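You operate a simulated robot arm through the tools that you are given. There is no shell and no other tool. Be economical: measure what you need, move in short steps, check, and stop when the job is done.

You run a simulated robot arm. Do the job below in one go: nothing can be reset, and whatever is moved stays where it is left.

Task
Set the valves on the bench manifold as the build card shows and clamp both.
Fine: leave the third valve where it is.
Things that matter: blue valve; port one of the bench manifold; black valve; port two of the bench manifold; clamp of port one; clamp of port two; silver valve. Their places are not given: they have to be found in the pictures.

It is judged by the outcome, as a careful person would: the job done as asked, and still so three seconds after it is handed in. It fails if anything else is knocked over, pushed out of place, dropped, spilled or broken.

Robot
A 6-joint arm with a two-finger parallel gripper, fixed in place. Base frame: the origin is at the foot of the arm, x ahead of it, y to its left, z up; the work surface is at about z = 0. Units: m, rad, N and s.
With the tool pointing down near the work surface it reaches from about 0.14 to 0.58 m from the base axis. Its first joint turns from -1.152 to 1.152 rad. Payload 2.1 kg.
The tool frame sits at the grasp point between the pads (the TCP): z along the fingers, y along the line on which they close. The tips reach 0.03 m beyond it. Largest opening 0.094 m; finger width 0.028, thickness 0.01; the body of the gripper, 0.05 by 0.096 m, starts 0.055 m behind the TCP.
Orientation is told as [roll, pitch, yaw] about the base's x, y, z axes, in that order, counted from this pose: with the fingers straight down and closing along the base's y, the tool's x points along the base's -x, its y along +y and its z along -z.

Tools
- The arm moves only by the tool send_rows. Its argument "rows" is a list of rows, each a list of 3 entries, a list of its own where there are three numbers: the gripper command, from -1 (shut) to 1 (fully open), values between in proportion, then the shift along the base's x, y, z in units of 25 mm (1.0 is 25 mm), then the turn, a rotation vector about the base's x, y, z in units of 5 degrees (1.0 is 5 degrees). In form: [[fingers, [tx, ty, tz], [wx, wy, wz]], ...]. A call has 1 to 8 rows; each row shifts and turns the commanded pose from where the row before left it. A call with a number of a shift or a turn outside -1 to 1 is refused whole. Rows are played at 5 a second. More than 0.05 m and 0.15 rad between two rows, or a gripper value outside its range, and nothing of the call is played. A pose out of reach is approached as far as the arm can. The call stops where the force on the tool passes 70 N (or 10 N more than at its start, if that is more) or the arm is blocked; 0.2 s more then pass. Each finger travels about 0.072 m/s and halts on what it meets, pressing with about 38 N; the grip force reading is that of the motor and also rises with nothing between the fingers. The clock runs only during rows and for 0.2 s after the last one: add rows that do not move to give the fingers time. It gives the time, the measured TCP pose, the force on the tool (base axes), the opening and the grip force at its end, in the units of the frame above (readings bear some noise).
- Cameras (640 x 400 px; columns grow to the right, rows downward): "scene" is fixed at [0.0782, -0.3943, 0.4859]; the picture's right is [0.52, -0.85, 0.00], its down [-0.46, -0.29, -0.84] and it looks along [0.71, 0.44, -0.54] (base axes); focal length 222 px, centre (320, 200). "wrist" rides on the gripper at [0.076, 0.014, -0.102] in the tool frame; the picture's right is [-0.18, 0.98, 0.00], its down [-0.75, -0.14, -0.64] and it looks along [-0.63, -0.12, 0.77] (tool axes); focal length 243 px, centre (320, 200).
- get_image(camera): a new picture of that camera. The clock stands still meanwhile.
- measure_at(camera, pixels): for up to 12 pixels [column, row] of the newest picture of that camera ("zoom" is the newest enlarged one), the place [x, y, z] in the base frame of the surface seen there, good to about 0.002 m. The clock stands still meanwhile.
- zoom(camera, box): a new picture of the part [left, top, right, bottom] of that camera's present view, enlarged. The clock stands still meanwhile.
- close_job(): hands the job in; it is judged then, once.

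Go step by step. Measure first, check grasps and placings, and put right what went wrong. The budget is 80 turns and 34 pictures, counting those below and the enlarged ones. Unless the task says otherwise, let go and move clear before handing in, and close with one line.

The tools are called after "Emit:" as a command line: name --argument value ..., lists and objects as JSON in quotes. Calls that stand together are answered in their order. send_rows: Moves the arm, as the interface text tells. Its arguments: {"type":"object","properties":{"rows":{"type":"array","items":{"type":"array"}}},"required":["rows"]} The other tools are called the same way: get_image (camera) takes a picture; measure_at (camera, pixels) gives the place of the surface under pixels of a picture; zoom (camera, box) takes an enlarged picture of a part of a camera's view; close_job () hands the job in.

At the start:

```text
time: 0.0
tool_pos: [0.3206, -0.2117, 0.3844]
tcp_rot: [0.001, -0.001, 0.0]
contact_force: [-0.3, -0.3, -0.7]
finger_gap: 0.0942
grasp_force: 0.1
```

scene: 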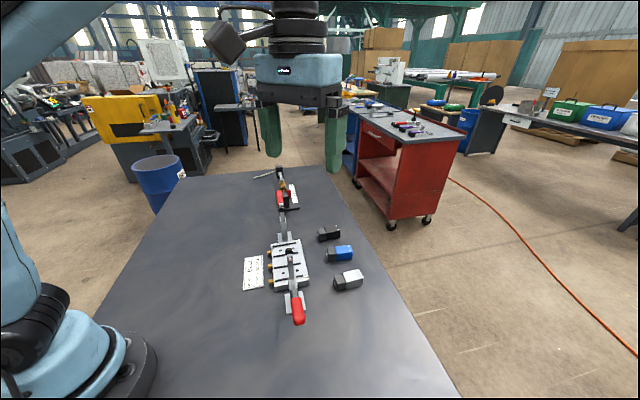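
wrist: 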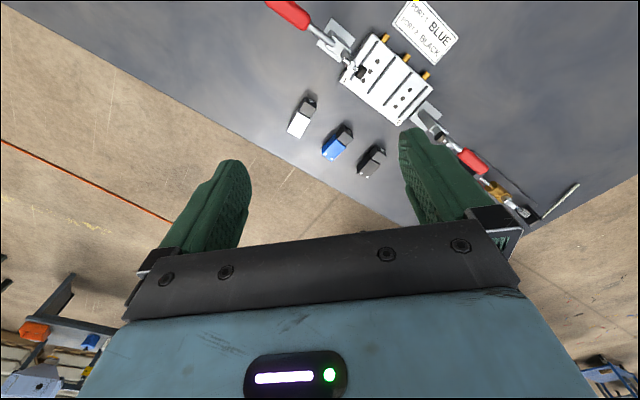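

The card near wrist pixel (425,30) seems to read PORT1 BLUE, PORT2 BLACK. I'll zoom on the card, manifold and valves.

Emit:
zoom --camera "wrist" --box '[260, 0, 500, 150]'

Emit:
zoom --camera "scene" --box '[220, 150, 380, 340]'

```text
2.67 times, centred on (380, 75) of wrist
```

zoom: 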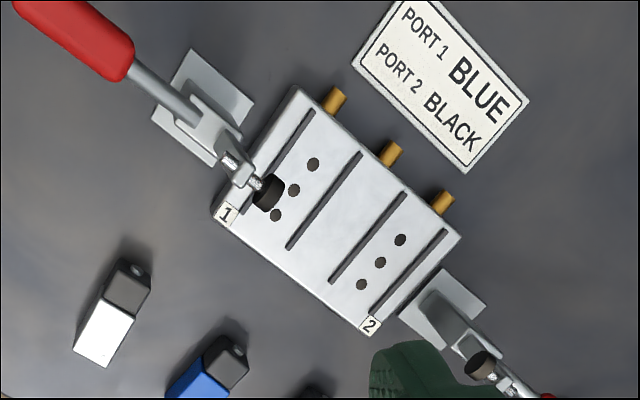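

```text
2.11 times, centred on (300, 245) of scene
```

zoom: 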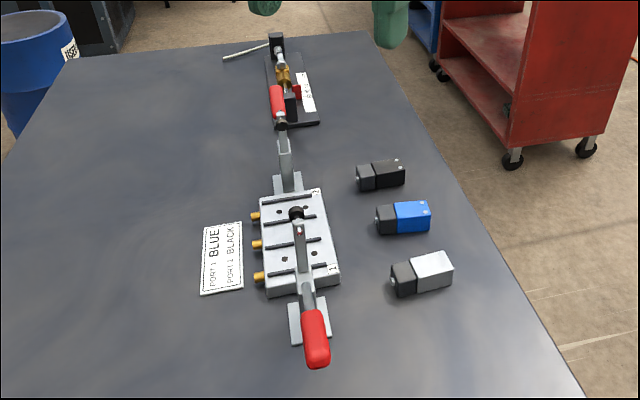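

The card reads port 1 BLUE, port 2 BLACK. The clamp of port one seems to lie over its port and that of port two to be back; I'll measure the key points.

Emit:
zoom --camera "scene" --box '[250, 160, 330, 210]'

Emit:
zoom --camera "scene" --box '[250, 230, 378, 330]'

Emit:
measure_at --camera "scene" --pixels '[[299, 318], [296, 300], [292, 252], [282, 222], [280, 205], [281, 190], [318, 235], [335, 233], [328, 256], [345, 253], [338, 283], [355, 278]]'

```text
8.00 times, centred on (290, 185) of scene
```

zoom: 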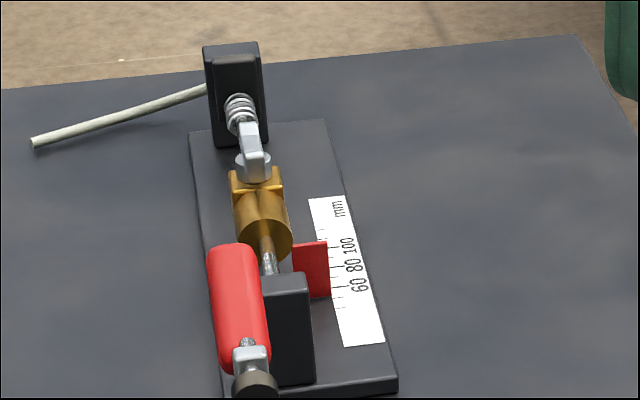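

```text
4.00 times, centred on (314, 280) of scene
```

zoom: 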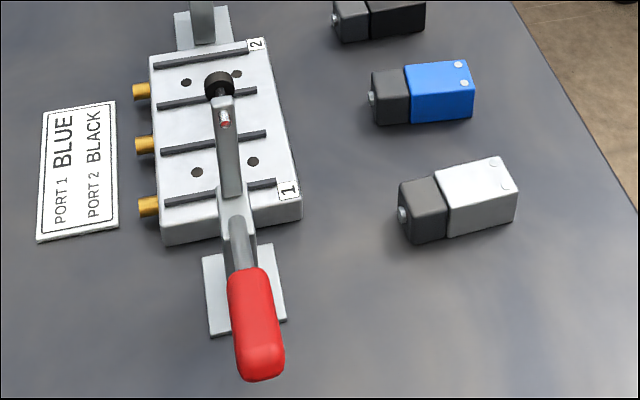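

```text
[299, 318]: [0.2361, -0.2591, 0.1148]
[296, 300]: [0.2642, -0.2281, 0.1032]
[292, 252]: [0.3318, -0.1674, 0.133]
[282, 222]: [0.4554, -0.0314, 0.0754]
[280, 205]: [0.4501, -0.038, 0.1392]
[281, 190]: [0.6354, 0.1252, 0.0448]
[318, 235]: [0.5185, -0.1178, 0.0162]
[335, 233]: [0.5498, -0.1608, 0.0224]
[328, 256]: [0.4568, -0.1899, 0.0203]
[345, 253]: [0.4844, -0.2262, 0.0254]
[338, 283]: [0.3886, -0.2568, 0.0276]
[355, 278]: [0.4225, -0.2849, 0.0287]
```

The clamps stand about 0.10–0.14 high. I'll take the wrist camera to a nearer view of the manifold.

Emit:
send_rows --rows '[[1, [-0.8, 0.9, -0.7], [0, 0, 0]], [1, [-0.8, 0.9, -0.7], [0, 0, 0]], [1, [-0.8, 0.9, -0.7], [0, 0, 0]], [1, [-0.8, 0.9, -0.7], [0, 0, 0]], [1, [-0.8, 0.9, -0.7], [0, 0, 0]], [1, [-0.6, 0.9, -0.7], [0, 0, 0]], [1, [0, 0, 0], [0, 0, 0]]]'

Emit:
get_image --camera "wrist"

```text
time: 1.6
tool_pos: [0.2044, -0.0769, 0.2784]
tcp_rot: [-0.001, 0.001, -0.001]
contact_force: [0.9, -0.7, -0.6]
finger_gap: 0.0937
grasp_force: 0.1
```

```text
27 pictures are left
```

wrist: 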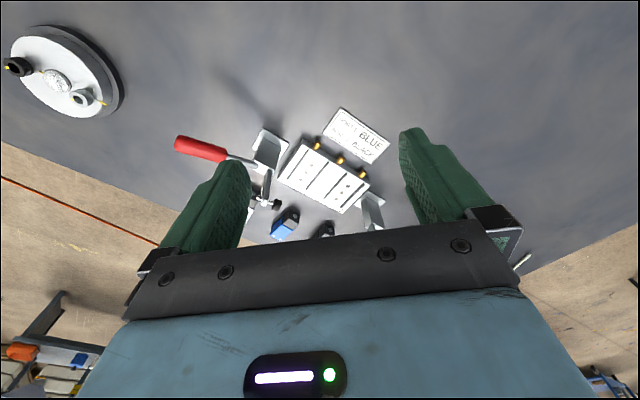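

From here the manifold is at (325,175) between the fingers; I'll zoom in and measure it.

Emit:
zoom --camera "wrist" --box '[240, 100, 400, 240]'

Emit:
measure_at --camera "wrist" --pixels '[[305, 142], [369, 180], [278, 178], [344, 213], [268, 145], [190, 145], [225, 156], [277, 204]]'

```text
2.86 times, centred on (320, 170) of wrist
```

zoom: 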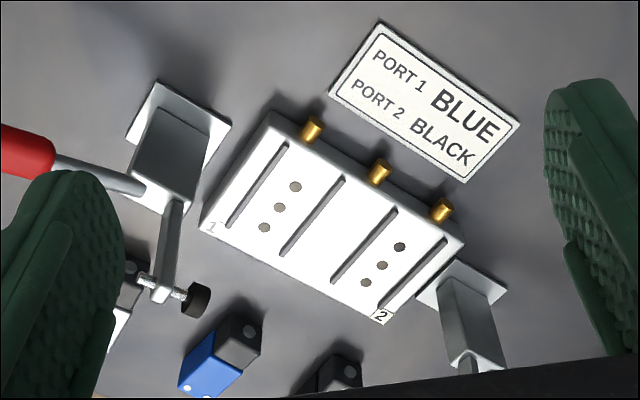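

```text
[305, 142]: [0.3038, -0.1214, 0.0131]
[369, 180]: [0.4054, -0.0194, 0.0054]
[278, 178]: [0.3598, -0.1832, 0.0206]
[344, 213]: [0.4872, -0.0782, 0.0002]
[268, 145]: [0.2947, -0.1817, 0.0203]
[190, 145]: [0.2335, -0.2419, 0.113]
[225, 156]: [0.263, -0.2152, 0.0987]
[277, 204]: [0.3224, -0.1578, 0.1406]
```

Now I'll measure the ports, ribs and clamp parts in the enlarged picture.

Emit:
measure_at --camera "zoom" --pixels '[[296, 187], [279, 208], [264, 228], [400, 247], [382, 265], [365, 283], [270, 160], [235, 215], [325, 195], [290, 248], [380, 225], [338, 276]]'

Emit:
measure_at --camera "zoom" --pixels '[[165, 290], [197, 300], [176, 205], [160, 190], [110, 180], [465, 320], [470, 355], [240, 350], [245, 330], [200, 370], [435, 255], [390, 305]]'

Emit:
zoom --camera "scene" --box '[256, 180, 320, 220]'

```text
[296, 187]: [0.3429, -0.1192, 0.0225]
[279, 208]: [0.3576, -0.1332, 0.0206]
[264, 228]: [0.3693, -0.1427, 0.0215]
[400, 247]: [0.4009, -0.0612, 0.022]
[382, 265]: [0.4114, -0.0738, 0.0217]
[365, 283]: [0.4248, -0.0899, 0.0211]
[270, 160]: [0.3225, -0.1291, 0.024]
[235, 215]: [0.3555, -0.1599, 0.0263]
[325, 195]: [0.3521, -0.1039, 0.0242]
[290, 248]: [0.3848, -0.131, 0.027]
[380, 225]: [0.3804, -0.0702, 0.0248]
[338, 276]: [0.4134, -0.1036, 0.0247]
```

```text
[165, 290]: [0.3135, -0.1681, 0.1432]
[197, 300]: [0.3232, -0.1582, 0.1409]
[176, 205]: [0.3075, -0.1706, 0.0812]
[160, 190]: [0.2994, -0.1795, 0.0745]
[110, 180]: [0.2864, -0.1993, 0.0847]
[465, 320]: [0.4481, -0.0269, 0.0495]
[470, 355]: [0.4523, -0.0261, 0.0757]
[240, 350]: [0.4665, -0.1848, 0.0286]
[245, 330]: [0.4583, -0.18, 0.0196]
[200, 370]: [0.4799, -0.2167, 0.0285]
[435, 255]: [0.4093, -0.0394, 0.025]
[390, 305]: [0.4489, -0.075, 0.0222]
```

```text
10.00 times, centred on (288, 200) of scene
```

zoom: 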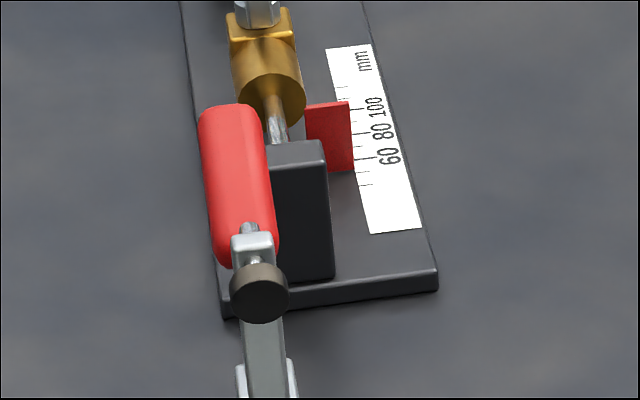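

Both clamps are open (bars raised about 60°, plunger of clamp one at z 0.14), and ports are centred about (0.357,-0.132) and (0.412,-0.074). Next, a closer look at the valves.

Emit:
send_rows --rows '[[1, [1, -0.9, 0], [0, 0, 0]], [1, [1, -0.9, 0], [0, 0, 0]], [1, [1, -0.9, 0], [0, 0, 0]], [1, [1, -0.9, -0.3], [0, 0, 0]], [1, [1, -0.9, -0.6], [0, 0, 0]], [1, [1, -0.9, -0.8], [0, 0, 0]], [1, [1, -0.9, -0.8], [0, 0, 0]], [1, [0.5, -0.9, -0.4], [0, 0, 0]]]'

Emit:
zoom --camera "wrist" --box '[240, 0, 560, 200]'

```text
time: 3.4
tool_pos: [0.3927, -0.2592, 0.2067]
tcp_rot: [0.001, 0.002, 0.0]
contact_force: [0.6, -0.2, 0.4]
finger_gap: 0.0941
grasp_force: 0.0
```

```text
2.00 times, centred on (400, 100) of wrist
```

zoom: 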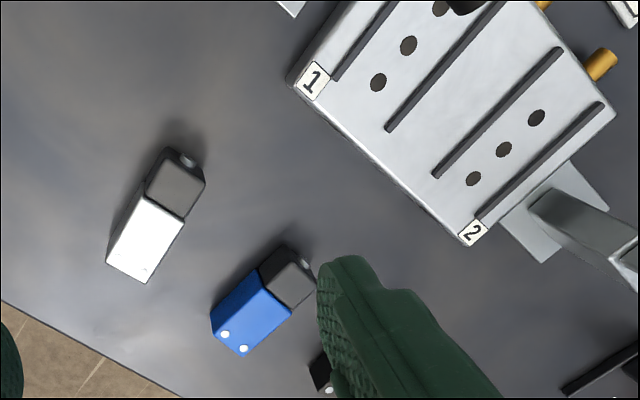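

Blue valve (zoom ~ (265,300)) and the ribs are clear; measuring their corners and manifold edges.

Emit:
measure_at --camera "zoom" --pixels '[[214, 318], [243, 352], [262, 274], [289, 307], [286, 250], [309, 288], [225, 334], [244, 348], [250, 315], [287, 278], [305, 263]]'

Emit:
measure_at --camera "zoom" --pixels '[[378, 82], [408, 45], [537, 118], [503, 149], [473, 179], [388, 130], [436, 175], [480, 216], [335, 78], [600, 105], [559, 50], [464, 240]]'

```text
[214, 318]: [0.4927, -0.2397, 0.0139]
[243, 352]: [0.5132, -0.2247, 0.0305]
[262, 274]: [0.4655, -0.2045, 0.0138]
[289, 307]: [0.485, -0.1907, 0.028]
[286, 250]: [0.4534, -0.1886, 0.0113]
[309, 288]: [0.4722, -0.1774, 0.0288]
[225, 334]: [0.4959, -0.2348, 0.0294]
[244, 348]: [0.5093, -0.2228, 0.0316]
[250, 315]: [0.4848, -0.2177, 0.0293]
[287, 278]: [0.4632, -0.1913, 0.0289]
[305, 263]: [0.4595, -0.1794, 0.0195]
```

```text
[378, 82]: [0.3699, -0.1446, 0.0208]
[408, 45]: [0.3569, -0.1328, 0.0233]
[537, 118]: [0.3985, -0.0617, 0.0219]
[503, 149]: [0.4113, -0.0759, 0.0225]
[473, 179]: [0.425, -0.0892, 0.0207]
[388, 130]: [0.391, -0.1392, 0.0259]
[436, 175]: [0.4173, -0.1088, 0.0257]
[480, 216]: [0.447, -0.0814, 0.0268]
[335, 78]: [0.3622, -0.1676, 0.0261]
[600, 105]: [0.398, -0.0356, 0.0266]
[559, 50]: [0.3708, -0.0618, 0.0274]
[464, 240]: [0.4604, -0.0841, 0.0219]
```

The blue valve is about 0.063 long and lies at −50°, centred near (0.483,-0.208); ports run at −45°, with 4 mm ribs and a 0.022 top. The raised clamp bars leave little room, so I'll grip the valve end to end with the camera side turned away from clamp one: turning about −140°.

Emit:
send_rows --rows '[[1, [0.9, 0.52, 0], [0, 0, -1]], [1, [0.9, 0.52, 0], [0, 0, -1]], [1, [0.9, 0.52, 0], [0, 0, -1]], [1, [0.9, 0.5, 0], [0, 0, -1]], [1, [0, 0, 0], [0, 0, -1]], [1, [0, 0, 0], [0, 0, -1]], [1, [0, 0, 0], [0, 0, -1]], [1, [0, 0, 0], [0, 0, -1]]]'

Emit:
send_rows --rows '[[1, [0, 0, 0], [0, 0, -1]], [1, [0, 0, 0], [0, 0, -1]], [1, [0, 0, 0], [0, 0, -1]], [1, [0, 0, 0], [0, 0, -1]], [1, [0, 0, 0], [0, 0, -1]], [1, [0, 0, 0], [0, 0, -1]], [1, [0, 0, 0], [0, 0, -1]], [1, [0, 0, 0], [0, 0, -1]]]'

Emit:
send_rows --rows '[[1, [0, 0, 0], [0, 0, -1]], [1, [0, 0, 0], [0, 0, -1]], [1, [0, 0, 0], [0, 0, -1]], [1, [0, 0, 0], [0, 0, -1]], [1, [0, 0, 0], [0, 0, -1]], [1, [0, 0, 0], [0, 0, -1]], [1, [0, 0, 0], [0, 0, -1]], [1, [0, 0, 0], [0, 0, -1]]]'

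Emit:
send_rows --rows '[[1, [0, 0, 0], [0, 0, -1]], [1, [0, 0, 0], [0, 0, -1]], [1, [0, 0, 0], [0, 0, -1]], [1, [0, 0, 0], [0, 0, -1]], [1, [0, 0, 0], [0, 0, 0]]]'

Emit:
get_image --camera "wrist"

```text
time: 5.2
tool_pos: [0.482, -0.2063, 0.2061]
tcp_rot: [0.001, 0.0, -0.699]
contact_force: [0.4, -0.3, -0.8]
finger_gap: 0.0941
grasp_force: 0.1
```

```text
time: 7.0
tool_pos: [0.4826, -0.206, 0.2059]
tcp_rot: [0.001, 0.0, -1.397]
contact_force: [-0.2, 0.5, -0.3]
finger_gap: 0.0941
grasp_force: 0.1
```

```text
time: 8.8
tool_pos: [0.4835, -0.2053, 0.2056]
tcp_rot: [-0.001, 0.0, -2.096]
contact_force: [-0.4, -0.4, 0.1]
finger_gap: 0.094
grasp_force: 0.1
```

```text
time: 10.0
tool_pos: [0.4828, -0.2053, 0.2061]
tcp_rot: [-0.001, 0.0, -2.445]
contact_force: [-0.5, -0.4, 0.4]
finger_gap: 0.0941
grasp_force: 0.1
```

```text
23 pictures are left
```

wrist: 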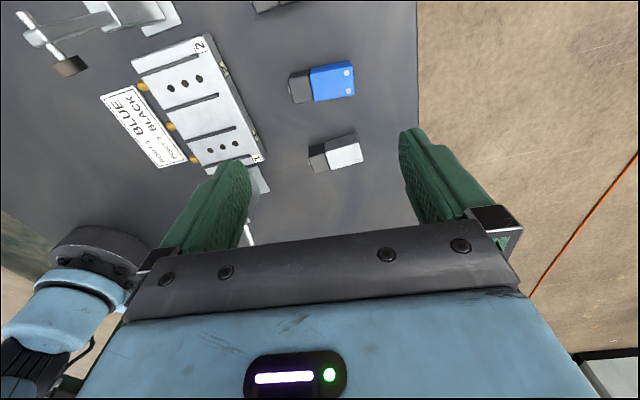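

The rotation worked and the blue valve shows at (322,82); I'll measure its ends again from this angle.

Emit:
zoom --camera "wrist" --box '[120, 10, 376, 170]'

Emit:
measure_at --camera "wrist" --pixels '[[311, 69], [351, 64], [353, 93], [317, 99], [308, 72], [312, 98], [291, 78], [293, 99], [289, 92], [346, 72], [349, 91]]'

```text
2.50 times, centred on (248, 90) of wrist
```

zoom: 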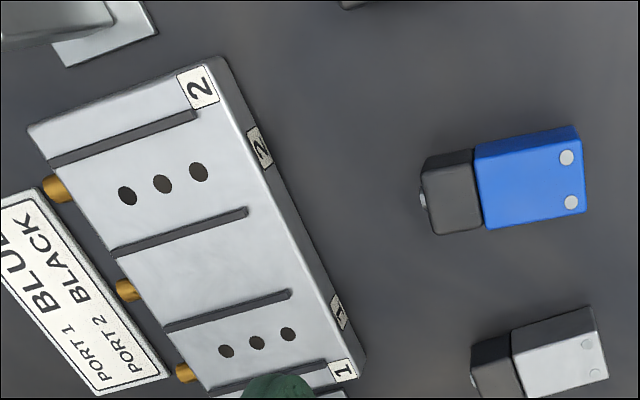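

```text
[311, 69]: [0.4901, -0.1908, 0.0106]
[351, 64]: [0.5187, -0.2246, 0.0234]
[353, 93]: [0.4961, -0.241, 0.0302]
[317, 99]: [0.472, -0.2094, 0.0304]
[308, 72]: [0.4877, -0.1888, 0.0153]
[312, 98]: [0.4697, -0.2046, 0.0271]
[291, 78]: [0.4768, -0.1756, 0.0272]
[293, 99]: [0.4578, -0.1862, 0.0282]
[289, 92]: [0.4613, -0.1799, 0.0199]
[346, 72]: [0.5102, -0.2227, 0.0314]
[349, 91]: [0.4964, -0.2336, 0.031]
```

The valve centre is (0.4865,-0.2067) at −52°. I'll trim the pose and descend to a TCP height of about 0.041.

Emit:
send_rows --rows '[[1, [0.12, -0.02, -0.9], [0, 0, -0.38]], [1, [0, 0, -0.95], [0, 0, 0]], [1, [0, 0, -0.95], [0, 0, 0]], [1, [0, 0, -0.95], [0, 0, 0]], [1, [0, 0, -0.95], [0, 0, 0]], [1, [0, 0, -0.95], [0, 0, 0]], [1, [0, 0, -0.95], [0, 0, 0]], [1, [0, 0, 0], [0, 0, 0]]]'

Emit:
send_rows --rows '[[0.3, [0, 0, 0], [0, 0, 0]], [0.0, [0, 0, 0], [0, 0, 0]], [-0.3, [0, 0, 0], [0, 0, 0]], [-0.5, [0, 0, 0], [0, 0, 0]], [-0.5, [0, 0, 0], [0, 0, 0]]]'

```text
time: 11.8
tool_pos: [0.4857, -0.2051, 0.0405]
tcp_rot: [0.0, 0.0, -2.477]
contact_force: [-0.2, 0.0, -0.8]
finger_gap: 0.094
grasp_force: 0.0
```

```text
time: 13.0
tool_pos: [0.4864, -0.2046, 0.041]
tcp_rot: [0.0, 0.0, -2.476]
contact_force: [0.7, -0.1, 1.1]
finger_gap: 0.0697
grasp_force: 37.7
```

Gripped (gap 0.0697, 37.7 N). Lifting and looking.

Emit:
send_rows --rows '[[-0.5, [0, 0, 0.6], [0, 0, 0]], [-0.5, [0, 0, 1], [0, 0, 0]], [-0.5, [0, 0, 1], [0, 0, 0]], [-0.5, [0, 0, 1], [0, 0, 0]], [-0.5, [0, 0, 0], [0, 0, 0]]]'

Emit:
zoom --camera "scene" --box '[220, 80, 460, 320]'

```text
time: 14.2
tool_pos: [0.485, -0.2062, 0.1326]
tcp_rot: [0.0, -0.001, -2.476]
contact_force: [0.0, -0.5, -1.1]
finger_gap: 0.0691
grasp_force: 37.8
```

```text
1.67 times, centred on (340, 200) of scene
```

zoom: 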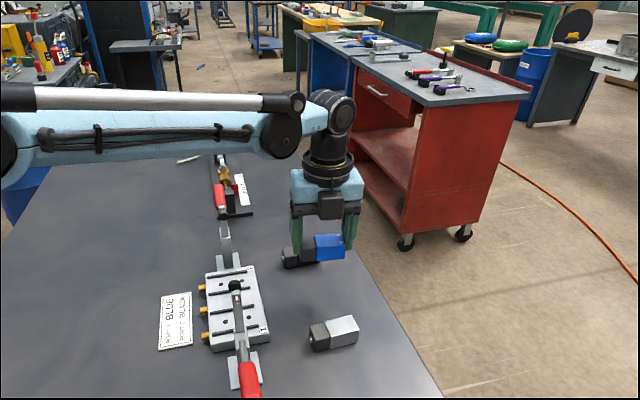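

The blue valve is held level. Moving over port one with the heading set to −135°, staying at this height.

Emit:
send_rows --rows '[[-0.5, [-0.883, 0.521, 0], [0, 0, 0.23]], [-0.5, [-0.883, 0.521, 0], [0, 0, 0.23]], [-0.5, [-0.883, 0.521, 0], [0, 0, 0.23]], [-0.5, [-0.883, 0.521, 0], [0, 0, 0.23]], [-0.5, [-0.883, 0.521, 0], [0, 0, 0.23]], [-0.5, [-0.883, 0.521, 0], [0, 0, 0.23]], [-0.5, [0, 0, 0], [0, 0, 0]]]'

Emit:
zoom --camera "scene" --box '[220, 150, 380, 310]'

Emit:
get_image --camera "wrist"

```text
time: 15.8
tool_pos: [0.3524, -0.1276, 0.1313]
tcp_rot: [-0.001, 0.001, -2.356]
contact_force: [0.4, 0.3, -0.7]
finger_gap: 0.0691
grasp_force: 37.5
```

```text
2.50 times, centred on (300, 230) of scene
```

zoom: 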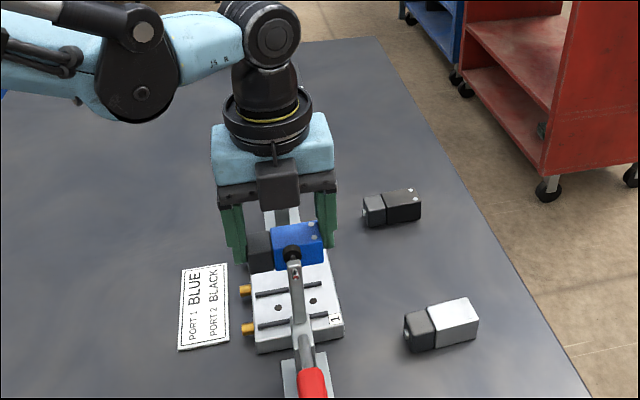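

```text
19 pictures are left
```

wrist: 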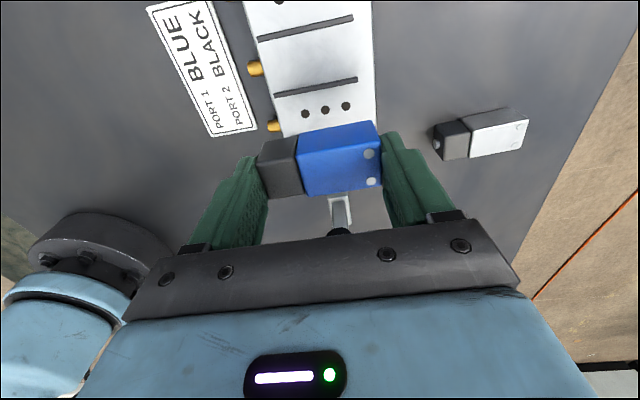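

The held valve is over the port. A dark box on the gripper's clamp side, zoom (278,185), needs checking against the plunger at zoom (291,255).

Emit:
measure_at --camera "zoom" --pixels '[[278, 185], [265, 170], [292, 200], [270, 155], [290, 255], [291, 248], [294, 270], [240, 200], [320, 195], [297, 320], [310, 380], [278, 170]]'

Emit:
measure_at --camera "wrist" --pixels '[[305, 115], [325, 111], [347, 106], [338, 231], [340, 205], [320, 160], [280, 165], [370, 153], [371, 181]]'

```text
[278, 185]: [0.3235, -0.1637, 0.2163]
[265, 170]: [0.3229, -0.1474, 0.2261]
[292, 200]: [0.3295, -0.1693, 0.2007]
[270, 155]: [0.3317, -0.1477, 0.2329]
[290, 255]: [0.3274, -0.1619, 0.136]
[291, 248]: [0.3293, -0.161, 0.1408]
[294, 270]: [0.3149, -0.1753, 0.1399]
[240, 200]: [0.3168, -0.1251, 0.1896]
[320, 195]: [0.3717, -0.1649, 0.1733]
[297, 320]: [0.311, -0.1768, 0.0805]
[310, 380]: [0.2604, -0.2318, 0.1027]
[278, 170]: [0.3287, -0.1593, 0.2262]
```

```text
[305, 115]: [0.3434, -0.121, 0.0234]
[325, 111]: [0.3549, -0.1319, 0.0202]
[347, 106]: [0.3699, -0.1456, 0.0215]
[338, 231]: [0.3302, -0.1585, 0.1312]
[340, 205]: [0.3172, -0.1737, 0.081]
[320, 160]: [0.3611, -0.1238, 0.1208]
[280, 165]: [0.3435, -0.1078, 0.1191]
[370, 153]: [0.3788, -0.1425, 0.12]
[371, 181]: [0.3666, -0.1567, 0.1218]
```

Bringing the hand straight down here would put that box (about 0.046 out, 0.07–0.10 above TCP) into the plunger at v≈−0.04. So I'll set the blue valve down on free bench near (0.445,-0.21), then regrip it with the gripper flipped and tilted away from the clamp.

Emit:
send_rows --rows '[[-0.5, [0.925, -0.825, 0], [0, 0, 0]], [-0.5, [0.925, -0.825, 0], [0, 0, 0]], [-0.5, [0.925, -0.825, 0], [0, 0, 0]], [-0.5, [0.925, -0.825, 0], [0, 0, 0]], [-0.5, [0, 0, -0.9], [0, 0, 0]], [-0.5, [0, 0, -0.9], [0, 0, 0]], [-0.5, [0, 0, -0.9], [0, 0, 0]], [-0.5, [0, 0, -0.7], [0, 0, 0]]]'

Emit:
send_rows --rows '[[-0.5, [0, 0, -0.08], [0, 0, 0]], [-0.5, [0, 0, -0.05], [0, 0, 0]], [-0.5, [0, 0, 0], [0, 0, 0]]]'

```text
time: 17.6
tool_pos: [0.4454, -0.2107, 0.0453]
tcp_rot: [0.0, 0.0, -2.357]
contact_force: [-0.7, 0.1, -1.3]
finger_gap: 0.0694
grasp_force: 38.5
```

```text
time: 18.4
tool_pos: [0.4463, -0.2094, 0.0434]
tcp_rot: [0.0, 0.001, -2.357]
contact_force: [0.0, 0.2, -1.0]
finger_gap: 0.0693
grasp_force: 38.0
```

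No contact yet at 0.043; lowering a bit more, then opening.

Emit:
send_rows --rows '[[-0.5, [0, 0, -0.05], [0, 0, 0]], [-0.5, [0, 0, -0.04], [0, 0, 0]], [-0.5, [0, 0, 0], [0, 0, 0]]]'

Emit:
send_rows --rows '[[0, [0, 0, 0], [0, 0, 0]], [0.5, [0, 0, 0], [0, 0, 0]], [1, [0, 0, 0], [0, 0, 0]], [1, [0, 0, 0], [0, 0, 0]], [1, [0, 0, 0.8], [0, 0, 0]], [1, [0, 0, 1], [0, 0, 0]], [1, [0, 0, 1], [0, 0, 0]], [1, [0, 0, 1], [0, 0, 0]]]'

Emit:
get_image --camera "wrist"

```text
time: 19.2
tool_pos: [0.4458, -0.2109, 0.0412]
tcp_rot: [0.002, 0.0, -2.356]
contact_force: [-1.4, 1.4, 10.4]
finger_gap: 0.0697
grasp_force: 37.8
```

```text
time: 21.0
tool_pos: [0.4461, -0.21, 0.1357]
tcp_rot: [0.001, 0.001, -2.357]
contact_force: [-0.4, -0.5, -0.2]
finger_gap: 0.0942
grasp_force: 0.0
```

```text
18 pictures are left
```

wrist: 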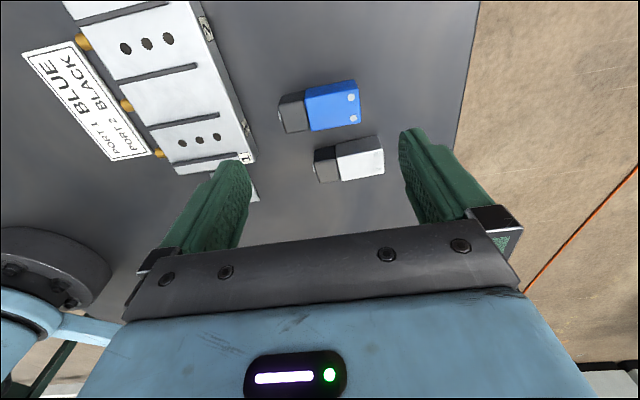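

Blue rests safely at (0.446,-0.21). The present heading suits port two (tilting back toward the base), so I'll do the black valve first; zooming on it with the scene camera.

Emit:
zoom --camera "scene" --box '[270, 200, 390, 300]'

```text
4.00 times, centred on (330, 250) of scene
```

zoom: 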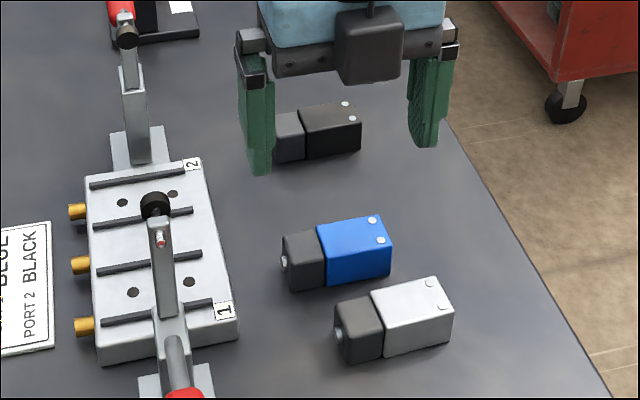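

Emit:
measure_at --camera "zoom" --pixels '[[346, 104], [351, 119], [325, 118], [304, 119], [300, 109], [307, 130], [290, 122], [278, 120], [357, 111], [334, 104]]'

Emit:
measure_at --camera "zoom" --pixels '[[372, 220], [381, 240], [320, 240], [302, 243], [155, 196], [153, 212], [126, 30], [132, 85], [125, 46], [120, 8], [140, 150]]'

```text
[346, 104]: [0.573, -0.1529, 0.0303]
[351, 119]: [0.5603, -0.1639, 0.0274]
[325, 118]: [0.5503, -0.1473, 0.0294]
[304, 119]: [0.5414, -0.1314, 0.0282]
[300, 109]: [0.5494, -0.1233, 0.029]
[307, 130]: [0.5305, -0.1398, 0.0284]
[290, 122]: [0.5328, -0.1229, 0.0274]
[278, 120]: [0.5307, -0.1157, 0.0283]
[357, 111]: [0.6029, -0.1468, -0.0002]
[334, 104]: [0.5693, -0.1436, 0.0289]
```

```text
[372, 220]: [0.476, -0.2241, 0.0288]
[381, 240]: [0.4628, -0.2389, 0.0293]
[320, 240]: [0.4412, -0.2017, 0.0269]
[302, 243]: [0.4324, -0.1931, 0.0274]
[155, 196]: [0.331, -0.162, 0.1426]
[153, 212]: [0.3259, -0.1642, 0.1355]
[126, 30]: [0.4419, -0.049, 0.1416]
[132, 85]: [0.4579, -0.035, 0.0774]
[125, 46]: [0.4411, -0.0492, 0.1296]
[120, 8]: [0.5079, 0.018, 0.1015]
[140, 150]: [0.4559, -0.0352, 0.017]
```

Black's grip centre is about (0.546,-0.137) with axis near −47°. I'll move over it while tilting 25° back toward −v, then look.

Emit:
send_rows --rows '[[1, [0, 0, 0.8], [0.707, -0.707, 0]], [1, [0.8, 0.584, 0], [0.707, -0.707, 0]], [1, [0.8, 0.584, 0], [0.707, -0.707, 0]], [1, [0.8, 0.584, 0], [0.707, -0.707, 0]], [1, [0.8, 0.584, 0], [0.707, -0.707, 0]], [1, [0.56, 0.35, 0], [0, 0, 0]], [1, [0, 0, 0], [0, 0, 0]]]'

Emit:
get_image --camera "wrist"

```text
time: 22.6
tool_pos: [0.5385, -0.1432, 0.1552]
tcp_rot: [0.0, 0.436, -2.357]
contact_force: [0.0, -0.2, 0.6]
finger_gap: 0.0939
grasp_force: 0.0
```

```text
16 pictures are left
```

wrist: 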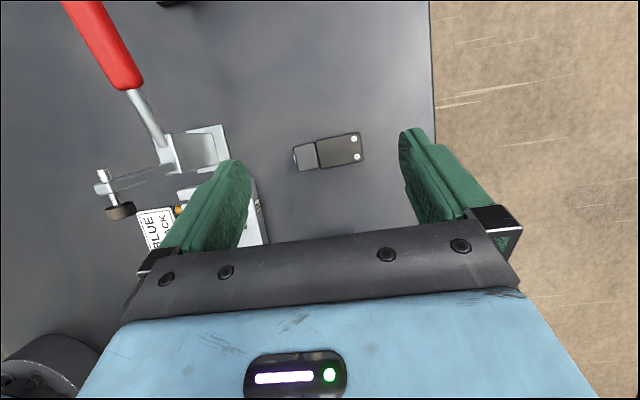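

Black is at (328,152); measuring its corners from here.

Emit:
measure_at --camera "wrist" --pixels '[[353, 139], [356, 156], [316, 143], [318, 166], [297, 147], [299, 168], [358, 134], [361, 160], [335, 152], [307, 156]]'

```text
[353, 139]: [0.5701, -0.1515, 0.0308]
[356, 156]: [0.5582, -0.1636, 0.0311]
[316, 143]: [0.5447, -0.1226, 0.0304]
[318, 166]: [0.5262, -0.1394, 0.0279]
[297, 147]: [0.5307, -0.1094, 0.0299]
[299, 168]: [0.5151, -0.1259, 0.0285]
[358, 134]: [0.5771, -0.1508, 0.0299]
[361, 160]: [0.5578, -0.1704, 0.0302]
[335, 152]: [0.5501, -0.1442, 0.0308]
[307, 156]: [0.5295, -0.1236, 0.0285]
```

The black valve's axis is −44.5° and its centre (0.545,-0.139): the current pose is right. Descending straight to TCP 0.042 and gripping.

Emit:
send_rows --rows '[[1, [0, 0, -0.95], [0, 0, 0]], [1, [0, 0, -0.95], [0, 0, 0]], [1, [0, 0, -0.95], [0, 0, 0]], [1, [0, 0, -0.95], [0, 0, 0]], [1, [0, 0, -0.73], [0, 0, 0]], [1, [0, 0, 0], [0, 0, 0]]]'

Emit:
send_rows --rows '[[0.3, [0, 0, 0], [0, 0, 0]], [0.0, [0, 0, 0], [0, 0, 0]], [-0.3, [0, 0, 0], [0, 0, 0]], [-0.5, [0, 0, 0], [0, 0, 0]], [-0.5, [0, 0, 0], [0, 0, 0]]]'

```text
time: 24.0
tool_pos: [0.5392, -0.1428, 0.0417]
tcp_rot: [-0.001, 0.436, -2.356]
contact_force: [0.4, 0.3, -0.2]
finger_gap: 0.0943
grasp_force: 0.0
```

```text
time: 25.2
tool_pos: [0.5385, -0.1439, 0.0414]
tcp_rot: [0.0, 0.438, -2.356]
contact_force: [-0.3, 0.1, -0.1]
finger_gap: 0.07
grasp_force: 37.9
```

Gripped (0.070). Lift, shift to port two's line along −v, then come in along −u.

Emit:
send_rows --rows '[[-0.5, [0, 0, 0.8], [0, 0, 0]], [-0.5, [0, 0, 1], [0, 0, 0]], [-0.5, [0, 0, 1], [0, 0, 0]], [-0.5, [0, 0, 1], [0, 0, 0]], [-0.5, [-0.7, -0.7, 0], [0, 0, 0]], [-0.5, [-0.69, -0.69, 0], [0, 0, 0]], [-0.5, [-0.8, 0.8, 0], [0, 0, 0]], [-0.5, [-0.8, 0.8, 0], [0, 0, 0]]]'

Emit:
send_rows --rows '[[-0.5, [-0.8, 0.8, 0], [0, 0, 0]], [-0.5, [-0.8, 0.8, 0], [0, 0, 0]], [-0.5, [-0.8, 0.8, 0], [0, 0, 0]], [-0.5, [-0.14, 0.14, 0], [0, 0, 0]], [-0.5, [0, 0, 0], [0, 0, 0]]]'

Emit:
get_image --camera "wrist"

Emit:
zoom --camera "scene" --box '[220, 150, 380, 310]'

```text
time: 27.0
tool_pos: [0.4646, -0.1379, 0.1371]
tcp_rot: [0.0, 0.434, -2.356]
contact_force: [-0.3, 0.8, -0.4]
finger_gap: 0.0698
grasp_force: 37.9
```

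```text
time: 28.2
tool_pos: [0.401, -0.075, 0.1351]
tcp_rot: [0.0, 0.436, -2.356]
contact_force: [-0.6, 0.4, -0.9]
finger_gap: 0.0696
grasp_force: 38.4
```

```text
15 pictures are left
```

wrist: 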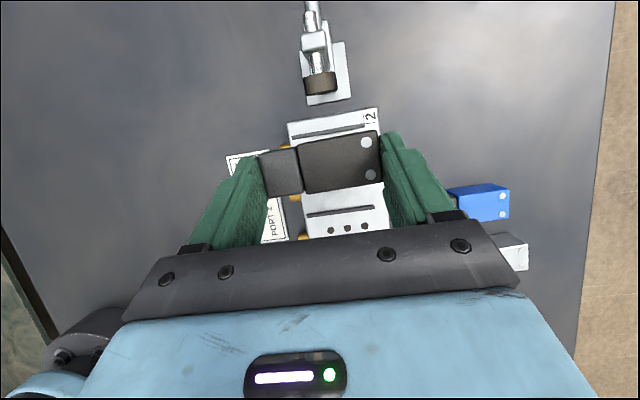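

```text
2.50 times, centred on (300, 230) of scene
```

zoom: 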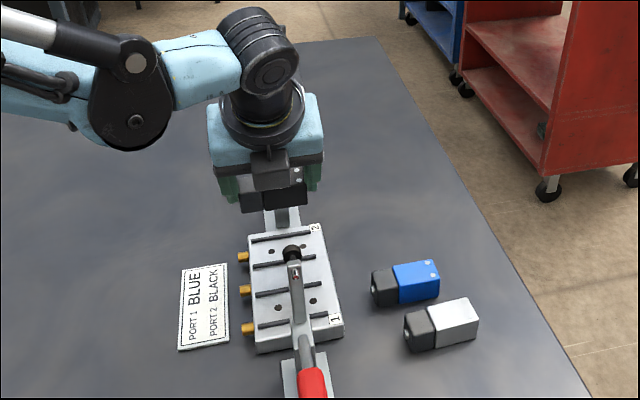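

Clear so far. I'll check the box at zoom (270,165) and valve corners before lowering.

Emit:
measure_at --camera "zoom" --pixels '[[268, 160], [265, 182], [268, 188], [290, 250], [292, 245]]'

Emit:
measure_at --camera "wrist" --pixels '[[366, 142], [370, 175], [301, 150], [305, 188], [378, 136], [382, 180], [266, 156], [270, 193], [320, 85], [366, 126], [305, 136]]'

```text
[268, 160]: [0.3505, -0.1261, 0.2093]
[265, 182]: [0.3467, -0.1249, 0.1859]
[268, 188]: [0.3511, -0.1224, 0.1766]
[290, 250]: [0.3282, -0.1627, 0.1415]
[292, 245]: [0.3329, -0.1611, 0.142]
```

```text
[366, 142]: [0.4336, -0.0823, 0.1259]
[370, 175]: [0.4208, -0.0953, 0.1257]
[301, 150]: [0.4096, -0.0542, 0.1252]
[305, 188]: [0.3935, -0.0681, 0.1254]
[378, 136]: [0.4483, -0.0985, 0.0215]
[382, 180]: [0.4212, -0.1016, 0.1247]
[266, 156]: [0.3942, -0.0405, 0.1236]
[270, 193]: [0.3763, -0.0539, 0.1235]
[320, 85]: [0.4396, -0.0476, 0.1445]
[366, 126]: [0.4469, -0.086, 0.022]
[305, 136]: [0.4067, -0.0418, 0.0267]
```

Box stays over port one, well off the plunger, and the valve is within 1.5 mm sideways. Lowering to just above the seat, then by small steps.

Emit:
send_rows --rows '[[-0.5, [-0.04, -0.04, -0.7], [0, 0, 0]], [-0.5, [0, 0, -0.7], [0, 0, 0]], [-0.5, [0, 0, -0.7], [0, 0, 0]], [-0.5, [0, 0, -0.6], [0, 0, 0]], [-0.5, [0, 0, 0], [0, 0, 0]]]'

Emit:
send_rows --rows '[[-0.5, [0, 0, -0.06], [0, 0, 0]], [-0.5, [0, 0, -0.06], [0, 0, 0]], [-0.5, [0, 0, 0], [0, 0, 0]]]'

```text
time: 29.4
tool_pos: [0.4012, -0.0757, 0.0699]
tcp_rot: [-0.001, 0.436, -2.354]
contact_force: [-0.3, -0.6, -0.9]
finger_gap: 0.0696
grasp_force: 38.0
```

```text
time: 30.2
tool_pos: [0.4002, -0.0752, 0.0654]
tcp_rot: [0.0, 0.436, -2.357]
contact_force: [-0.1, -0.2, -1.7]
finger_gap: 0.0694
grasp_force: 38.1
```

Still free at 0.0654; stepping down to contact.

Emit:
send_rows --rows '[[-0.5, [0, 0, -0.04], [0, 0, 0]], [-0.5, [0, 0, -0.04], [0, 0, 0]], [-0.5, [0, 0, 0], [0, 0, 0]]]'

Emit:
get_image --camera "wrist"

```text
time: 31.0
tool_pos: [0.399, -0.076, 0.0662]
tcp_rot: [0.0, 0.434, -2.356]
contact_force: [0.0, -0.1, -0.9]
finger_gap: 0.0693
grasp_force: 38.1
```

```text
13 pictures are left
```

wrist: 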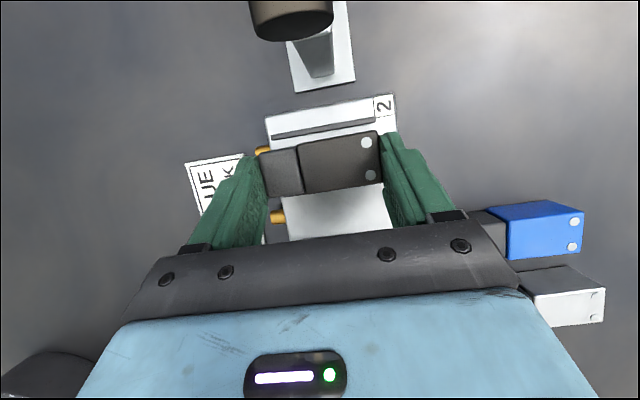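

Emit:
measure_at --camera "wrist" --pixels '[[366, 142], [370, 175], [330, 160], [301, 150], [305, 188], [285, 170], [320, 128], [370, 117], [350, 205]]'

Emit:
send_rows --rows '[[-0.5, [0, 0, -0.04], [0, 0, 0]], [-0.5, [0, 0, -0.04], [0, 0, 0]], [-0.5, [0, 0, 0], [0, 0, 0]]]'

```text
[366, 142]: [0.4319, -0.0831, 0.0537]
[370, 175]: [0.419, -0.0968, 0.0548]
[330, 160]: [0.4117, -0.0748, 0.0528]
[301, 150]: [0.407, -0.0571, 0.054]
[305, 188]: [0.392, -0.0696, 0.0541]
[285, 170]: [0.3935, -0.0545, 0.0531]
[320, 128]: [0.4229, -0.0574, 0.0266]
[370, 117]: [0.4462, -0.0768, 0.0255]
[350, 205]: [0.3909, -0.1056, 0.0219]
```

```text
time: 31.8
tool_pos: [0.4004, -0.0758, 0.0641]
tcp_rot: [0.001, 0.439, -2.356]
contact_force: [-6.2, -2.4, 34.4]
finger_gap: 0.0694
grasp_force: 38.6
```

Contact (34 N): seated. Opening and rising straight up.

Emit:
send_rows --rows '[[-0.2, [0, 0, 0.02], [0, 0, 0]], [0.4, [0, 0, 0], [0, 0, 0]], [0.9, [0, 0, 0], [0, 0, 0]], [0.9, [0, 0, 0], [0, 0, 0]], [0.9, [0, 0, 0.8], [0, 0, 0]], [0.9, [0, 0, 1], [0, 0, 0]], [0.9, [0, 0, 1], [0, 0, 0]], [0.9, [0, 0, 1], [0, 0, 0]]]'

Emit:
get_image --camera "wrist"

```text
time: 33.6
tool_pos: [0.399, -0.0756, 0.158]
tcp_rot: [0.001, 0.438, -2.357]
contact_force: [-0.6, 0.4, 1.8]
finger_gap: 0.0892
grasp_force: 0.1
```

```text
12 pictures are left
```

wrist: 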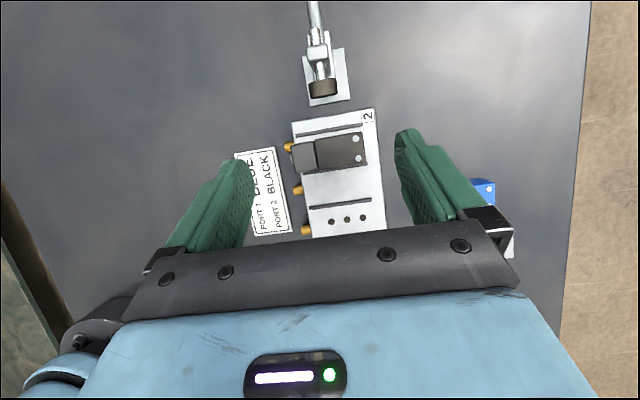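

Black sits on port two; measuring its top height to confirm it's flat, and the ribs.

Emit:
measure_at --camera "wrist" --pixels '[[355, 139], [359, 158], [316, 143], [319, 167], [296, 147], [299, 168], [335, 152], [340, 128], [345, 207], [330, 222], [347, 219], [362, 217]]'

Emit:
measure_at --camera "wrist" --pixels '[[295, 188], [355, 175], [484, 184], [318, 20], [322, 88], [318, 40]]'

```text
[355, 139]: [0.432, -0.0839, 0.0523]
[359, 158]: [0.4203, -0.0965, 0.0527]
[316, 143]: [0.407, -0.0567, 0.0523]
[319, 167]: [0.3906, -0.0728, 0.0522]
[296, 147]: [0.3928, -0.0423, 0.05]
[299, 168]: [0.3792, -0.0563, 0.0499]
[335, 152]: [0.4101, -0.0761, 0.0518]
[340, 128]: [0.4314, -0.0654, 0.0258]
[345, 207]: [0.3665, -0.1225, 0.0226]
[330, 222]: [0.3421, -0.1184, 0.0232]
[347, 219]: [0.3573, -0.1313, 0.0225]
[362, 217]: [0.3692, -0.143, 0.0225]
```

```text
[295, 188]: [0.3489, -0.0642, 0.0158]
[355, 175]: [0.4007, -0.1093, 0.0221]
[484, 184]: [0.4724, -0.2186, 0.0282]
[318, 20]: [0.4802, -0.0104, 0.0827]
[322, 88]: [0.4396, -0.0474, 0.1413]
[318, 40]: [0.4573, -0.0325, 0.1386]
```

Black is flat between the ribs (top 0.0525). Now rise, move above the blue valve and turn 180° about z so the tilt leans away from clamp one.

Emit:
send_rows --rows '[[1, [0, 0, 1], [0, 0, 0]], [1, [0, 0, 1], [0, 0, 0]], [1, [0, 0, 0.6], [0, 0, 0]], [1, [0.4, -1, 0], [0, 0, 1]], [1, [0.4, -1, 0], [0, 0, 1]], [1, [0.4, -1, 0], [0, 0, 1]], [1, [0.4, -1, 0], [0, 0, 1]], [1, [0.48, -1, 0], [0, 0, 1]]]'

Emit:
send_rows --rows '[[1, [0, -0.2, 0], [0, 0, 1]], [1, [0, 0, 0], [0, 0, 1]], [1, [0, 0, 0], [0, 0, 1]], [1, [0, 0, 0], [0, 0, 1]], [1, [0, 0, 0], [0, 0, 1]], [1, [0, 0, 0], [0, 0, 1]], [1, [0, 0, 0], [0, 0, 1]], [1, [0, 0, 0], [0, 0, 1]]]'

Emit:
send_rows --rows '[[1, [0, 0, 0], [0, 0, 1]], [1, [0, 0, 0], [0, 0, 1]], [1, [0, 0, 0], [0, 0, 1]], [1, [0, 0, 0], [0, 0, 1]], [1, [0, 0, 0], [0, 0, 1]], [1, [0, 0, 0], [0, 0, 1]], [1, [0, 0, 0], [0, 0, 1]], [1, [0, 0, 0], [0, 0, 1]]]'

Emit:
send_rows --rows '[[1, [0, 0, 0], [0, 0, 1]], [1, [0, 0, 0], [0, 0, 1]], [1, [0, 0, 0], [0, 0, 1]], [1, [0, 0, 0], [0, 0, 1]], [1, [0, 0, 0], [0, 0, 1]], [1, [0, 0, 0], [0, 0, 1]], [1, [0, 0, 0], [0, 0, 1]], [1, [0, 0, 0], [0, 0, 1]]]'

Emit:
send_rows --rows '[[1, [0, 0, -0.4], [0, 0, 1]], [1, [0, 0, -0.4], [0, 0, 1]], [1, [0, 0, -0.4], [0, 0, 1]], [1, [0, 0, -0.4], [0, 0, 1]], [1, [0, 0, -0.4], [0, 0, 1]], [1, [0, 0, -0.4], [0, 0, 1]], [1, [0, 0, -0.4], [0, 0, 1]], [1, [0, 0, 0], [0, 0, 0]]]'

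Emit:
get_image --camera "wrist"

```text
time: 35.4
tool_pos: [0.452, -0.2021, 0.2229]
tcp_rot: [0.001, 0.437, -1.917]
contact_force: [-0.7, 0.1, 0.5]
finger_gap: 0.0942
grasp_force: 0.1
```

```text
time: 37.2
tool_pos: [0.4526, -0.2058, 0.2225]
tcp_rot: [0.0, 0.435, -1.22]
contact_force: [-0.6, -0.2, -0.8]
finger_gap: 0.0939
grasp_force: 0.0
```

```text
time: 39.0
tool_pos: [0.4391, -0.1993, 0.2173]
tcp_rot: [-0.002, 0.432, -0.533]
contact_force: [19.5, 18.2, -7.0]
finger_gap: 0.0941
grasp_force: 0.0
out of reach, approached as far as the arm can: row 2
```

```text
time: 39.4
tool_pos: [0.4396, -0.1983, 0.2164]
tcp_rot: [-0.009, 0.425, -0.493]
contact_force: [5.9, 0.6, -13.8]
finger_gap: 0.0939
grasp_force: 0.1
stopped in row 1: the force on the tool passed its limit (the readings are from after the stop); the commanded pose is now the measured one
```

```text
time: 41.2
tool_pos: [0.4416, -0.1983, 0.147]
tcp_rot: [-0.009, 0.427, 0.122]
contact_force: [1.1, 1.1, -0.1]
finger_gap: 0.0941
grasp_force: 0.2
```

```text
11 pictures are left
```

wrist: 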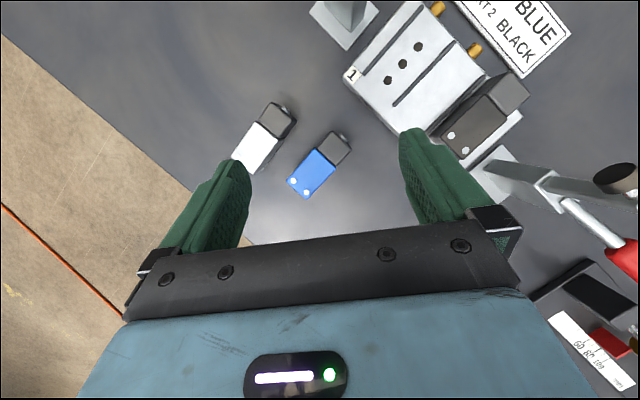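

A reach limit was met mid-turn, but the bench looks undisturbed. Blue lies at (322,165); finishing the turn to +45° at this lower height.

Emit:
send_rows --rows '[[1, [0, 0, 0], [0, 0, 1]], [1, [0, 0, 0], [0, 0, 1]], [1, [0, 0, 0], [0, 0, 1]], [1, [0, 0, 0], [0, 0, 1]], [1, [0, 0, 0], [0, 0, 1]], [1, [0.1, -0.1, 0], [0, 0, 1]], [1, [0.2, -0.2, 0], [0, 0, 1]], [1, [0.08, 0, 0], [0, 0, 0.6]]]'

Emit:
get_image --camera "wrist"

```text
time: 43.0
tool_pos: [0.4499, -0.2066, 0.1461]
tcp_rot: [-0.009, 0.427, 0.786]
contact_force: [-0.1, -0.9, 0.9]
finger_gap: 0.094
grasp_force: 0.0
```

```text
10 pictures are left
```

wrist: 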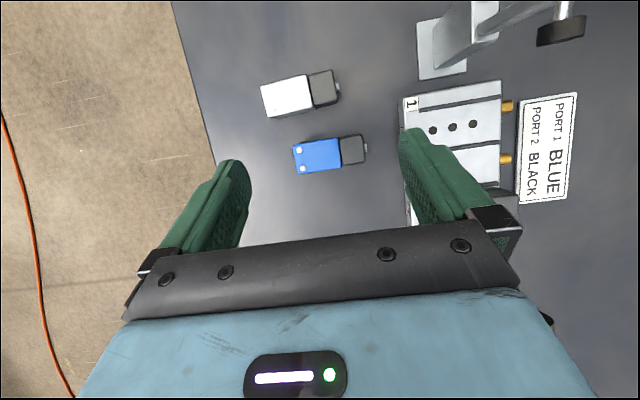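

Emit:
measure_at --camera "wrist" --pixels '[[299, 150], [303, 169], [340, 141], [342, 163], [361, 138], [363, 160], [296, 147], [298, 172], [320, 155], [351, 150]]'

```text
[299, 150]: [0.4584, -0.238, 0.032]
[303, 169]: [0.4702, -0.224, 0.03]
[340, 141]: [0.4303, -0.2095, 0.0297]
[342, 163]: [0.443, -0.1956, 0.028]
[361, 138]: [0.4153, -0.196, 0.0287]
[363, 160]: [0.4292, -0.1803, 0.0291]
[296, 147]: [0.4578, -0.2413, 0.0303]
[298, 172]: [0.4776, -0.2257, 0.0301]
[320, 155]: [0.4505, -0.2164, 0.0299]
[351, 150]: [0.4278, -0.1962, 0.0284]
```

Blue is at axis −45°, centre (0.445,-0.211); small trim, descend and grip.

Emit:
send_rows --rows '[[1, [-0.03, 0.07, -0.9], [0, 0, 0]], [1, [0, 0, -0.9], [0, 0, 0]], [1, [0, 0, -0.9], [0, 0, 0]], [1, [0, 0, -0.9], [0, 0, 0]], [1, [0, 0, -0.54], [0, 0, 0]], [1, [0, 0, 0], [0, 0, 0]]]'

Emit:
send_rows --rows '[[0.3, [0, 0, 0], [0, 0, 0]], [0.0, [0, 0, 0], [0, 0, 0]], [-0.3, [0, 0, 0], [0, 0, 0]], [-0.5, [0, 0, 0], [0, 0, 0]], [-0.5, [0, 0, 0], [0, 0, 0]]]'

```text
time: 44.4
tool_pos: [0.4502, -0.2033, 0.0427]
tcp_rot: [-0.009, 0.427, 0.785]
contact_force: [-0.6, 1.2, -0.1]
finger_gap: 0.0941
grasp_force: 0.0
```

```text
time: 45.6
tool_pos: [0.4502, -0.2039, 0.0426]
tcp_rot: [-0.01, 0.428, 0.784]
contact_force: [-0.6, -0.2, 0.1]
finger_gap: 0.0691
grasp_force: 38.1
```

Gripped (0.0691). Lift and bring it in over port one.

Emit:
send_rows --rows '[[-0.5, [0, 0, 0.8], [0, 0, 0]], [-0.5, [0, 0, 1], [0, 0, 0]], [-0.5, [0, 0, 1], [0, 0, 0]], [-0.5, [0, 0, 0.9], [0, 0, 0]], [-0.5, [-0.927, 0.83, 0], [0, 0, 0]], [-0.5, [-0.927, 0.83, 0], [0, 0, 0]], [-0.5, [-0.927, 0.83, 0], [0, 0, 0]], [-0.5, [-0.927, 0.83, 0], [0, 0, 0]]]'

Emit:
get_image --camera "wrist"

```text
time: 47.4
tool_pos: [0.3558, -0.1192, 0.1349]
tcp_rot: [-0.009, 0.428, 0.783]
contact_force: [0.1, -0.5, -1.1]
finger_gap: 0.0692
grasp_force: 37.8
```

```text
9 pictures are left
```

wrist: 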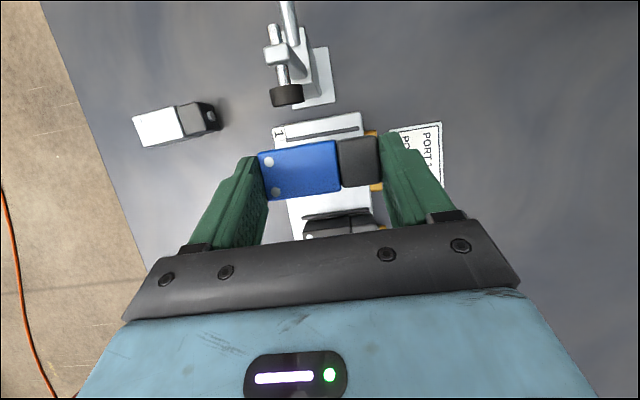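

Emit:
measure_at --camera "wrist" --pixels '[[269, 161], [275, 191], [337, 145], [340, 188], [340, 140], [343, 184], [376, 140], [378, 180], [300, 170], [288, 95], [330, 130]]'

```text
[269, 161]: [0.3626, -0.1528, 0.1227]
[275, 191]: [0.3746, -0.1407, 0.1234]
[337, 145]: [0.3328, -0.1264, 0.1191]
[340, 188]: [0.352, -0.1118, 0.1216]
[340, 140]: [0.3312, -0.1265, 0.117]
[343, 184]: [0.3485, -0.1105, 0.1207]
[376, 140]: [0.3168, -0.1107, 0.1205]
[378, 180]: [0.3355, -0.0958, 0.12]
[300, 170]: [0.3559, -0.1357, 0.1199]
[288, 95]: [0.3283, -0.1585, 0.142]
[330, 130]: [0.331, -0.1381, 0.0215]
```

Within 2 mm; trimming and lowering.

Emit:
send_rows --rows '[[-0.5, [0.1, -0.02, -0.6], [0, 0, 0]], [-0.5, [0, 0, -0.7], [0, 0, 0]], [-0.5, [0, 0, -0.7], [0, 0, 0]], [-0.5, [0, 0, -0.65], [0, 0, 0]], [-0.5, [0, 0, -0.04], [0, 0, 0]], [-0.5, [0, 0, -0.04], [0, 0, 0]], [-0.5, [0, 0, 0], [0, 0, 0]]]'

Emit:
send_rows --rows '[[-0.5, [0, 0, -0.04], [0, 0, 0]], [-0.5, [0, 0, -0.03], [0, 0, 0]], [-0.5, [0, 0, 0], [0, 0, 0]]]'

```text
time: 49.0
tool_pos: [0.3596, -0.1215, 0.0674]
tcp_rot: [-0.008, 0.428, 0.783]
contact_force: [-0.3, 0.2, -1.5]
finger_gap: 0.0693
grasp_force: 38.3
```

```text
time: 49.8
tool_pos: [0.36, -0.1219, 0.0646]
tcp_rot: [-0.008, 0.428, 0.782]
contact_force: [0.2, -0.4, -1.8]
finger_gap: 0.0689
grasp_force: 38.2
```

Emit:
send_rows --rows '[[-0.5, [0, 0, -0.04], [0, 0, 0]], [-0.5, [0, 0, -0.03], [0, 0, 0]], [-0.5, [0, 0, 0], [0, 0, 0]]]'

```text
time: 50.6
tool_pos: [0.3589, -0.1227, 0.0643]
tcp_rot: [-0.008, 0.43, 0.783]
contact_force: [1.0, 2.9, 36.0]
finger_gap: 0.0693
grasp_force: 37.6
```

Contact at 36 N: seated. Release, rise and inspect.

Emit:
send_rows --rows '[[-0.2, [0, 0, 0.02], [0, 0, 0]], [0.4, [0, 0, 0], [0, 0, 0]], [0.9, [0, 0, 0], [0, 0, 0]], [0.9, [0, 0, 0], [0, 0, 0]], [0.9, [0, 0, 0.8], [0, 0, 0]], [0.9, [0, 0, 1], [0, 0, 0]], [0.9, [0, 0, 1], [0, 0, 0]], [0.9, [0, 0, 1], [0, 0, 0]]]'

Emit:
zoom --camera "wrist" --box '[180, 0, 480, 240]'

```text
time: 52.4
tool_pos: [0.36, -0.1208, 0.16]
tcp_rot: [-0.008, 0.428, 0.784]
contact_force: [-0.7, 0.3, -0.3]
finger_gap: 0.0894
grasp_force: 0.1
```

```text
1.67 times, centred on (330, 120) of wrist
```

zoom: 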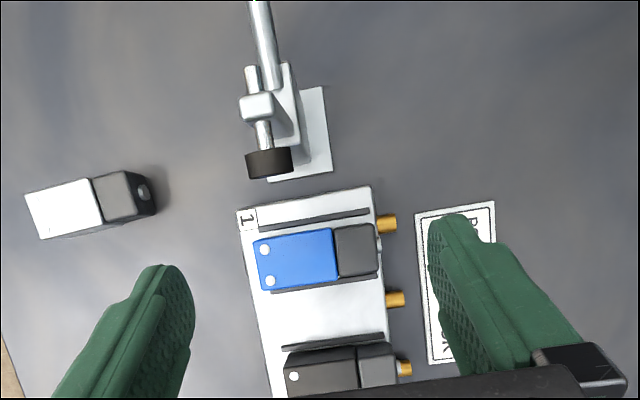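

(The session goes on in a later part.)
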